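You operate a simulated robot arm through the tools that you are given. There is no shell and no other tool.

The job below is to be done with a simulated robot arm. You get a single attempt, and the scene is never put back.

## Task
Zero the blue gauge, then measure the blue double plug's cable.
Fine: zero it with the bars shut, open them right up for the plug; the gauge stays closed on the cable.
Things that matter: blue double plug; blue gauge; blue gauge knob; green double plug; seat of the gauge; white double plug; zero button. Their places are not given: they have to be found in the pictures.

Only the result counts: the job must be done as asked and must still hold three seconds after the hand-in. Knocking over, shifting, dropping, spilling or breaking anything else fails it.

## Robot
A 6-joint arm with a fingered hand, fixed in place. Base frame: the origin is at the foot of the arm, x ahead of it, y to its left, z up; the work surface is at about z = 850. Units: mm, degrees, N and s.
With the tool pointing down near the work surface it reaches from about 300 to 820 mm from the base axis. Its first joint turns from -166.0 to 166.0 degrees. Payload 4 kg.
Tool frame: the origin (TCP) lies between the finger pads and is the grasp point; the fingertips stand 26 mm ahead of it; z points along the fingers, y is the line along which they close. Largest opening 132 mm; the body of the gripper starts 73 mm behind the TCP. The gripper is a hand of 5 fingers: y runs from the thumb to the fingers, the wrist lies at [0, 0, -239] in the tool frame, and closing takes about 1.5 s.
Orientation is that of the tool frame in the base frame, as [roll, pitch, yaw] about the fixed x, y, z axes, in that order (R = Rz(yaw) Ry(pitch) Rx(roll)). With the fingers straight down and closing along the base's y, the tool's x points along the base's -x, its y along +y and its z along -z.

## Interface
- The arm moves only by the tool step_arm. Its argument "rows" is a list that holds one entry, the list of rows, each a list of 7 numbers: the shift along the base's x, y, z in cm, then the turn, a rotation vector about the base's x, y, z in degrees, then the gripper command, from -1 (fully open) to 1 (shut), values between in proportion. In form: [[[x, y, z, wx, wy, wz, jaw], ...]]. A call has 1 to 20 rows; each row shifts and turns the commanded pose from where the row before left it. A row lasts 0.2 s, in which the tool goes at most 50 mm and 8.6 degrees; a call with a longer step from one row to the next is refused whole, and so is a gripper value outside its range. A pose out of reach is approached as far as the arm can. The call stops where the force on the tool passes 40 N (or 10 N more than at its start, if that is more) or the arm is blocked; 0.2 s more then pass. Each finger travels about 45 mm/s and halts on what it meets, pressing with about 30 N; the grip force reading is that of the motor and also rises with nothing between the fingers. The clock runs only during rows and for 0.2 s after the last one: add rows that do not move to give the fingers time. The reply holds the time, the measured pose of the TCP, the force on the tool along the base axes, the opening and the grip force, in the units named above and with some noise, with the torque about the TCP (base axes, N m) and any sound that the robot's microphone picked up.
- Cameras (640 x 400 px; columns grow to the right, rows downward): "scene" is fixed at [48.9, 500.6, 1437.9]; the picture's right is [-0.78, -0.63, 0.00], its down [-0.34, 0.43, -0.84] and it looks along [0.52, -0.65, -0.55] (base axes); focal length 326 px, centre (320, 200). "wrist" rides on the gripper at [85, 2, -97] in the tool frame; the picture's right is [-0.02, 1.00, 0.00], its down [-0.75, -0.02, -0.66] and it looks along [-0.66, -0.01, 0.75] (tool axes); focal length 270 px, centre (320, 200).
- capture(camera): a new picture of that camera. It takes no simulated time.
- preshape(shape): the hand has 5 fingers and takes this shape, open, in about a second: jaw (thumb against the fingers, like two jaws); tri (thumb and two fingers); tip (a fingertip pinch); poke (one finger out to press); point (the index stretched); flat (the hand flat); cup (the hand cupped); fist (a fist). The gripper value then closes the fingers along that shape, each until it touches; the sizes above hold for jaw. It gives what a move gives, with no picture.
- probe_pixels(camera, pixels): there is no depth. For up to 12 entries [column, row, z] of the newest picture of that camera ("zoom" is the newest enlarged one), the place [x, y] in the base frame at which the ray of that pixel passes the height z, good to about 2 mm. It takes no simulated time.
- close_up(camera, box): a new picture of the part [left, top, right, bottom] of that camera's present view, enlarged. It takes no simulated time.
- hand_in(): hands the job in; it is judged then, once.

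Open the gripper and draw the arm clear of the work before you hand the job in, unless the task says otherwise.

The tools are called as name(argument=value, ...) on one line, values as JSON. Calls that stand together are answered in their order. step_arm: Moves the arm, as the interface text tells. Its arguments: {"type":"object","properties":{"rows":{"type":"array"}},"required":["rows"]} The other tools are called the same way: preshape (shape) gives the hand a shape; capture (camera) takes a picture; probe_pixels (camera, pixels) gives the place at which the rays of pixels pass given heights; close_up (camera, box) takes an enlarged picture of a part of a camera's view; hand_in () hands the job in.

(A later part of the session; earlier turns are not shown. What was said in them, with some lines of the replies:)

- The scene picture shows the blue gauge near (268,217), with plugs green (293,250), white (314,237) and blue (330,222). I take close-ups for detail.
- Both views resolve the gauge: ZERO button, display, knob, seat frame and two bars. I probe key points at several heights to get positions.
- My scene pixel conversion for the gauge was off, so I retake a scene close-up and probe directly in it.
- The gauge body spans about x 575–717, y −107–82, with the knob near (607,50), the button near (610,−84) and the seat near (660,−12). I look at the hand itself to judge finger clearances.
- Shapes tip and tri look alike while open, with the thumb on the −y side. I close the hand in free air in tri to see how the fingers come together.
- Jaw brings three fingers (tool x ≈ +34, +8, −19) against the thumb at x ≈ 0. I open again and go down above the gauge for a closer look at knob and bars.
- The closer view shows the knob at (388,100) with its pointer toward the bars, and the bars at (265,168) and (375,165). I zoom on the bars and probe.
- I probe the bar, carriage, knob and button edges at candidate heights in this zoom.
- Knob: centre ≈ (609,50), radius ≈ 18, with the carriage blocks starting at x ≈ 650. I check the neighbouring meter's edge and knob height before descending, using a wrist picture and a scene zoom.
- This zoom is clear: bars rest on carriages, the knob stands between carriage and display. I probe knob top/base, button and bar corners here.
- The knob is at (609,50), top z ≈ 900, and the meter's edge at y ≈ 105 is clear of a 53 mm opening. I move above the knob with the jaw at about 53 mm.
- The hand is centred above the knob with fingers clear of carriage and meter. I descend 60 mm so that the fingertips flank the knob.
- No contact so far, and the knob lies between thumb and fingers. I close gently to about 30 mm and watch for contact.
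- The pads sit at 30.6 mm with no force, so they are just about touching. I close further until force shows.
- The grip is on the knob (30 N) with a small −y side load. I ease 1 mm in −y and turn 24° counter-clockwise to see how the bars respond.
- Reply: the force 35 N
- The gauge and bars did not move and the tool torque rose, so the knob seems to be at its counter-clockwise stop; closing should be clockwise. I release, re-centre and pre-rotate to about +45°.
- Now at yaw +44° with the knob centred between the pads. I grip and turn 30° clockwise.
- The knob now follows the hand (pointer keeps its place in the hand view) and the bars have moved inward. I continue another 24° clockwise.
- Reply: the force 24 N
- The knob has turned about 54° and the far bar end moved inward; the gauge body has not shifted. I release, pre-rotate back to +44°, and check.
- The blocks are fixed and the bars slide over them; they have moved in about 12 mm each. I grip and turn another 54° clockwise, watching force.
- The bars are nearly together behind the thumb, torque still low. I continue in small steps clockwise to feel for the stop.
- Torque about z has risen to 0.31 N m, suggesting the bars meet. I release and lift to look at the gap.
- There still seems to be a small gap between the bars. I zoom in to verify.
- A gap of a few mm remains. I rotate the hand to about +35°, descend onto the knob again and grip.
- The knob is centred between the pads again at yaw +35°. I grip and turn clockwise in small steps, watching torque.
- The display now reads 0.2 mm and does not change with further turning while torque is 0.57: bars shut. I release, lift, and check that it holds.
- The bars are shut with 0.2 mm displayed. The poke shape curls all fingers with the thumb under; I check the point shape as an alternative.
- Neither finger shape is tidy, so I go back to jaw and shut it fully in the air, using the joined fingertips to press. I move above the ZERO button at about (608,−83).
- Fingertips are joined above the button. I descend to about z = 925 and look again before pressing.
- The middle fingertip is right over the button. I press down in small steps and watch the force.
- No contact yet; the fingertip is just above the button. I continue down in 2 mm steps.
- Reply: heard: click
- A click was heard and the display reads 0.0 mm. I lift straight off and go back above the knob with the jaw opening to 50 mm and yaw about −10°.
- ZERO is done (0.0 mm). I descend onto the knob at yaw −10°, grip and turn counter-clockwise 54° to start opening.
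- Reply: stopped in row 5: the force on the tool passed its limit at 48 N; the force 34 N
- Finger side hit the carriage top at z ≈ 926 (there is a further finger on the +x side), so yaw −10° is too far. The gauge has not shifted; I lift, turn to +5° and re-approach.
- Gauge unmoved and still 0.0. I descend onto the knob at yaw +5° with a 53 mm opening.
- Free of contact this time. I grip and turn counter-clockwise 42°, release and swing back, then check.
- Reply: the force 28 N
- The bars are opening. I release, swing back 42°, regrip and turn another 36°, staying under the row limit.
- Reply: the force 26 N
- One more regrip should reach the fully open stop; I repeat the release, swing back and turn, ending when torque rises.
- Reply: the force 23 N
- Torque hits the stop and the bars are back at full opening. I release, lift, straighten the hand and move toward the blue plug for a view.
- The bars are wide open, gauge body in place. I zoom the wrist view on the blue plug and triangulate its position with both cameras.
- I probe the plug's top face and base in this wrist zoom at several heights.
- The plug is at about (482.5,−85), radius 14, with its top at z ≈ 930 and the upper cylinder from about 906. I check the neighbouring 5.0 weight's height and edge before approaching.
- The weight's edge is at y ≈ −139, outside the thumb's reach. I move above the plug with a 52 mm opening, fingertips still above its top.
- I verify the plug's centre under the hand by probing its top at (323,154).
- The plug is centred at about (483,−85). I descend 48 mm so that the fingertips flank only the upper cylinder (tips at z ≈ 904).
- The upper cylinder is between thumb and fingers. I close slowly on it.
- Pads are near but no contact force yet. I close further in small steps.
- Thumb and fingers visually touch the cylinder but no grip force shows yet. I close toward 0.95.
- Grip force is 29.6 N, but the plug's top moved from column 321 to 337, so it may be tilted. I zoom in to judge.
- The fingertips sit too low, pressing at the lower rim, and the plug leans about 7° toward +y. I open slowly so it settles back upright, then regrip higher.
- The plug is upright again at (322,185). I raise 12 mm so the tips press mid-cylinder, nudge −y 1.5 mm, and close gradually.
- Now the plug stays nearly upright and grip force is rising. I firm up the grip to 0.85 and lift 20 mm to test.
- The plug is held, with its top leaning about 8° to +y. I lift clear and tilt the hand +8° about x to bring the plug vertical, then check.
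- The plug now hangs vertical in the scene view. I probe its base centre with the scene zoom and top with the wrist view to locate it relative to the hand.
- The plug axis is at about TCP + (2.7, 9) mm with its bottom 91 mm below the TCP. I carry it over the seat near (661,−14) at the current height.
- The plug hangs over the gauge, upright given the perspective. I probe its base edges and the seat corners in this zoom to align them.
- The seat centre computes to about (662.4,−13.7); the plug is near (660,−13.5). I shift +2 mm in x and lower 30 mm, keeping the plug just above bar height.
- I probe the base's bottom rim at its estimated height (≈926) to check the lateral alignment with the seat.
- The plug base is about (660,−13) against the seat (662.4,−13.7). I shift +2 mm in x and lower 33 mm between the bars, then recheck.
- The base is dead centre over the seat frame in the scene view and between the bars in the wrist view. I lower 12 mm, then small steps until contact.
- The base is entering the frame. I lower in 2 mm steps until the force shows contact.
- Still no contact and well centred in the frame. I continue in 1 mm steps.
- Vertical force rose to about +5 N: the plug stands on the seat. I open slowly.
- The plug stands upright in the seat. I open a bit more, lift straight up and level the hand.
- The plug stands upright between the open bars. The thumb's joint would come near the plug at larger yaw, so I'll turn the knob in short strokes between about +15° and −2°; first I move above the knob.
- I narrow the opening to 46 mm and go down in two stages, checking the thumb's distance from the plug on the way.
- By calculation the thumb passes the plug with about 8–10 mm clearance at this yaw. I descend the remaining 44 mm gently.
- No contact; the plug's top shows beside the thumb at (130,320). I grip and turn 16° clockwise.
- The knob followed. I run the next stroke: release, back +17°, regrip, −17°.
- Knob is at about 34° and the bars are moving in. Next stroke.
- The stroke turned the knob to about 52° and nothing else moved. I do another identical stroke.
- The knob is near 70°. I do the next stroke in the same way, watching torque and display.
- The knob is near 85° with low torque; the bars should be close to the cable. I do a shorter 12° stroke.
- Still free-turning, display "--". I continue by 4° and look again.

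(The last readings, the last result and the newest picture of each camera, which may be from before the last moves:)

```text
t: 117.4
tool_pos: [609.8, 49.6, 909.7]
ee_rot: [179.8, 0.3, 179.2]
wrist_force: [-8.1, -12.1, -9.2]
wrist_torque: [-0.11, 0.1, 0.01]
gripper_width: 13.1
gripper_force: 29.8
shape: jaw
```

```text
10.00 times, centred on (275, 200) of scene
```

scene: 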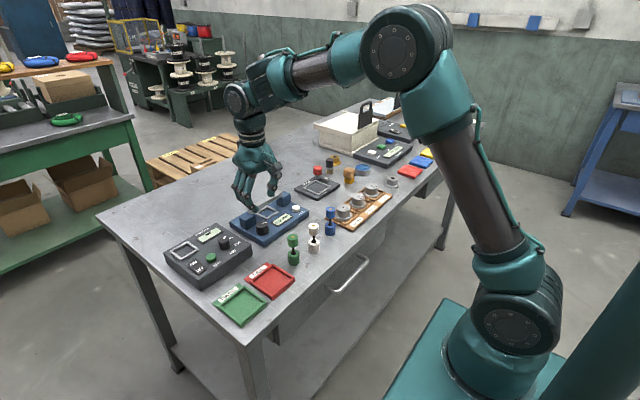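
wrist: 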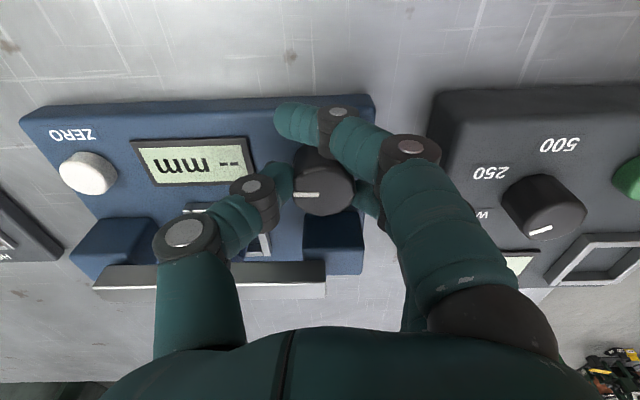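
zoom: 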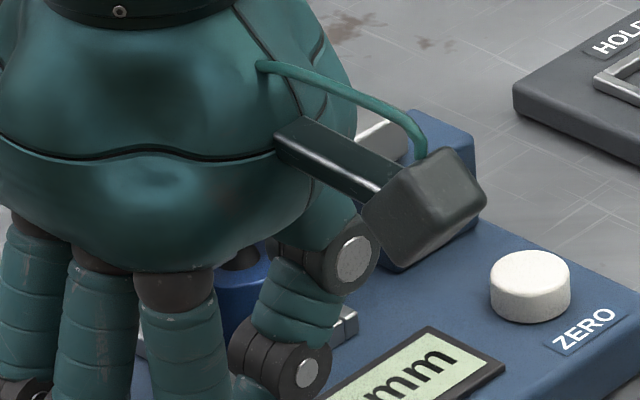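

The pointer is at about 90° against ~113° at fully shut, so roughly 10° remain before the cable. I regrip and turn in small steps.

step_arm(rows=[[[0, 0, 0, 0, 0, 0, 0.45], [0, 0, 0, 0, 0, 0, 0.3], [0, 0, 0, 0, 0, 0, 0.3], [0, 0, 0, 0, 0, 6, 0.3], [0, 0, 0, 0, 0, 6, 0.3], [0, 0, 0, 0, 0, 3, 0.3], [0, 0, 0, 0, 0, 0, 0.45], [0, 0, 0, 0, 0, 0, 0.6], [0, 0, 0, 0, 0, 0, 0.7], [0, 0, 0, 0, 0, 0, 0.7], [0, 0, 0, 0, 0, -3, 0.7], [0, 0, 0, 0, 0, -3, 0.7], [0, 0, 0, 0, 0, 0, 0.7]]])

capture(camera="wrist")

step_arm(rows=[[[0, 0, 0, 0, 0, -2, 0.7], [0, 0, 0, 0, 0, -2, 0.7], [0, 0, 0, 0, 0, 0, 0.7]]])

capture(camera="wrist")

```text
t: 120.2
tool_pos: [609.1, 48.5, 910.0]
ee_rot: [179.7, 0.4, -171.9]
wrist_force: [-3.3, -8.1, 0.8]
wrist_torque: [-0.03, 0.09, -0.03]
gripper_width: 13.3
gripper_force: 29.9
shape: jaw
```

```text
taken
```

wrist: 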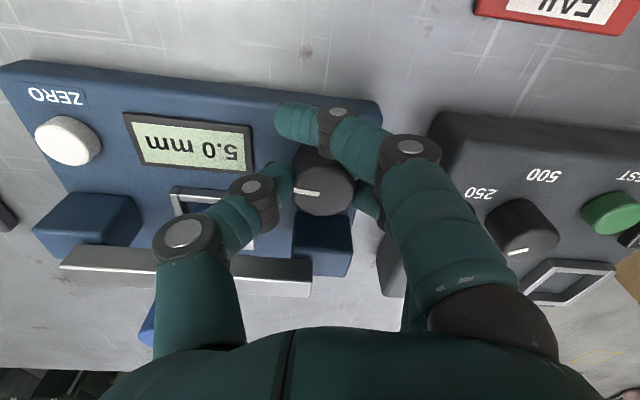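

```text
t: 121.0
tool_pos: [609.5, 49.5, 910.3]
ee_rot: [179.8, 0.4, -175.8]
wrist_force: [-2.1, -10.4, -0.6]
wrist_torque: [-0.06, 0.02, -0.01]
gripper_width: 13.3
gripper_force: 30.1
shape: jaw
```

```text
taken
```

wrist: 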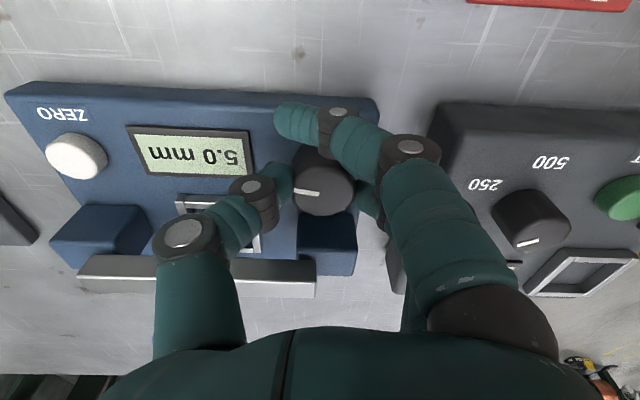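

The display reads 5.0 mm and stayed so with a further 4°, but torque is still low. I turn 3° more to make sure the bars are firmly on the cable.

step_arm(rows=[[[0, 0, 0, 0, 0, -2, 0.7], [0, 0, 0, 0, 0, -2, 0.7], [0, 0, 0, 0, 0, 0, 0.7]]])

close_up(camera="wrist", box=[100, 100, 400, 300])

```text
t: 121.8
tool_pos: [609.4, 50.4, 909.0]
ee_rot: [179.8, 0.3, -179.8]
wrist_force: [-7.8, -8.6, 3.4]
wrist_torque: [-0.07, 0.07, 0.19]
gripper_width: 13.7
gripper_force: 29.9
shape: jaw
```

```text
2.00 times, centred on (250, 200) of wrist
```

zoom: 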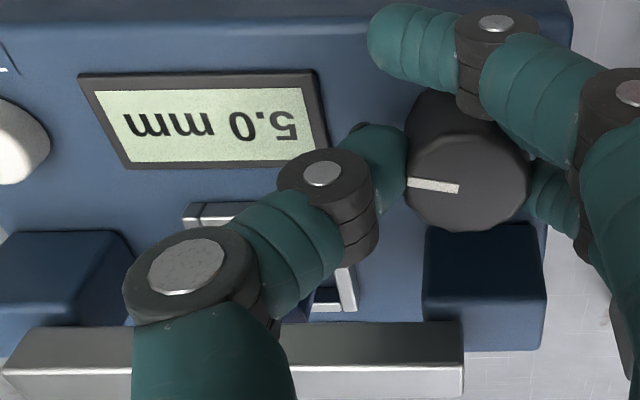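

Torque has begun to rise (0.19 N m) with the reading firm at 5.0. One last 3° nip, then I release and check.

step_arm(rows=[[[0, 0, 0, 0, 0, -3, 0.7], [0, 0, 0, 0, 0, 0, 0.7]]])

step_arm(rows=[[[0, 0, 0, 0, 0, 0, 0.5], [0, 0, 0, 0, 0, 0, 0.35], [0, 0, 0, 0, 0, 0, 0.3], [0, 0, 0, 0, 0, 4, 0.3], [0, 0, 0, 0, 0, 0, 0.25], [0, 0, 1, 0, 0, 0, 0.25], [0, 0, 2, 0, 0, 0, 0.25], [0, 0, 3, 0, 0, 0, 0.25], [0, 0, 3, 0, 0, 0, 0.25], [0, 0, 3, 0, 0, 0, 0.25], [-2, 0, 0, 0, 0, 0, 0], [-3, 0, 0, 0, 0, 0, -0.3], [-3, 0, 0, 0, 0, 0, -0.5], [0, 0, 0, 0, 0, 0, -0.5]]])

capture(camera="wrist")

close_up(camera="scene", box=[225, 165, 325, 245])

```text
t: 122.4
tool_pos: [608.0, 49.3, 907.8]
ee_rot: [179.8, 0.3, 177.2]
wrist_force: [-10.4, -9.0, 4.6]
wrist_torque: [-0.13, 0.09, 0.44]
gripper_width: 13.5
gripper_force: 29.9
shape: jaw
```

```text
t: 125.4
tool_pos: [528.9, 49.7, 1028.7]
ee_rot: [179.8, 0.4, -178.7]
wrist_force: [0.1, -0.8, 0.4]
wrist_torque: [0.02, 0.0, -0.01]
gripper_width: 98.7
gripper_force: 0.2
shape: jaw
```

```text
taken
```

wrist: 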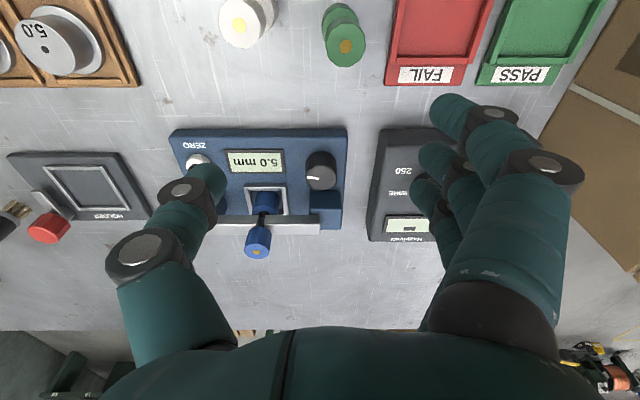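

```text
5.00 times, centred on (275, 205) of scene
```

zoom: 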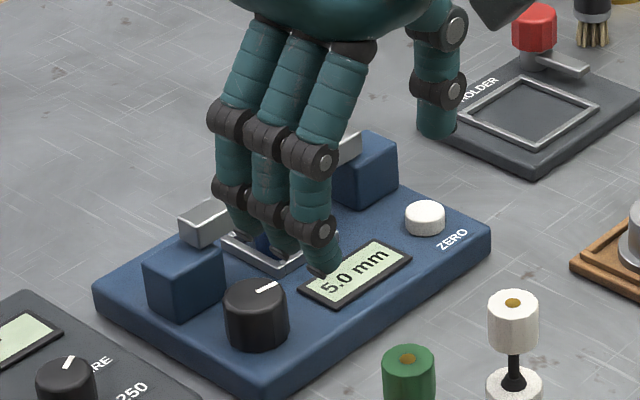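

The reading holds at 5.0 mm with the bars closed on the cable. I lift the arm well clear with the hand open and take a final look.

step_arm(rows=[[[0, 0, 3, 0, 0, 0, -0.7], [0, 0, 4, 0, 0, 0, -1], [0, 0, 4, 0, 0, 0, -1], [-3, -3, 2, 0, 0, 0, -1], [-3, -4, 0, 0, 0, 0, -1], [-3, -4, 0, 0, 0, 0, -1], [0, -4, 0, 0, 0, 0, -1], [0, -4, 0, 0, 0, 0, -1], [0, -4, 0, 0, 0, 0, -1], [0, 0, 0, 0, 0, 0, -1]]])

capture(camera="scene")

close_up(camera="scene", box=[225, 165, 335, 255])

```text
t: 127.6
tool_pos: [439.7, -180.6, 1159.0]
ee_rot: [179.7, 0.3, -178.9]
wrist_force: [-0.8, -0.3, 0.9]
wrist_torque: [0.0, 0.02, 0.03]
gripper_width: 131.8
gripper_force: 0.0
shape: jaw
```

```text
taken
```

scene: 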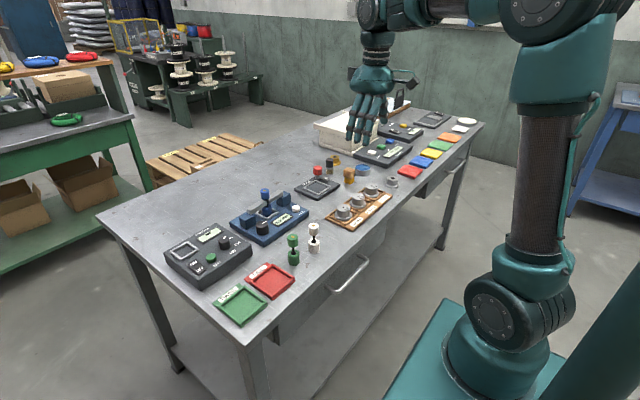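

```text
4.44 times, centred on (280, 210) of scene
```

zoom: 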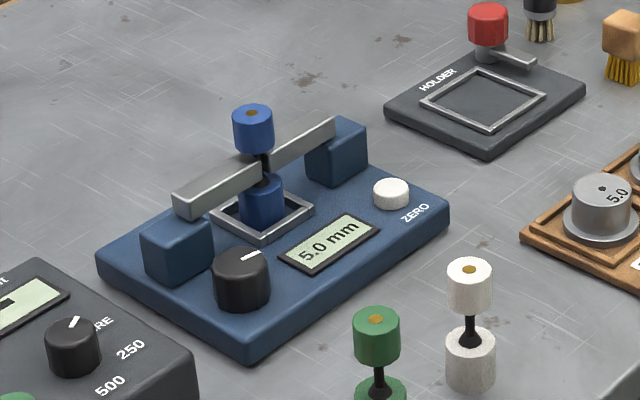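

The scene shows the blue plug upright in the seat, bars closed on its cable, display 5.0 mm, and everything else in place. The hand is open and clear, so I hand in.

hand_in()

```text
The job is handed in.
```

The blue gauge is zeroed and closed on the blue double plug's cable, and it reads **5.0 mm**. I've handed the job in, but no verdict has come back yet.

- **Zeroing:** I shut the bars with the knob; the display read 0.2 mm. Pressing ZERO gave a click and 0.0 mm.
- **Opening and seating:** I turned the knob back to its fully open stop and stood the plug upright in the seat. My first grip on the plug tilted it about 7°, so I let it settle upright and gripped it again higher up.
- **Measuring:** I closed the bars on the cable until the knob resisted. The reading held at 5.0 mm after I released it.

**One knock:** while I was lowering to the knob to reopen the bars, a finger hit the gauge and the arm stopped at 48 N. The pictures showed no shift in the gauge, and the display still read 0.0 mm.

In the final picture the plug is upright with the bars on its cable, and the green and white plugs and everything else nearby look undisturbed. The hand is open and clear of the bench.
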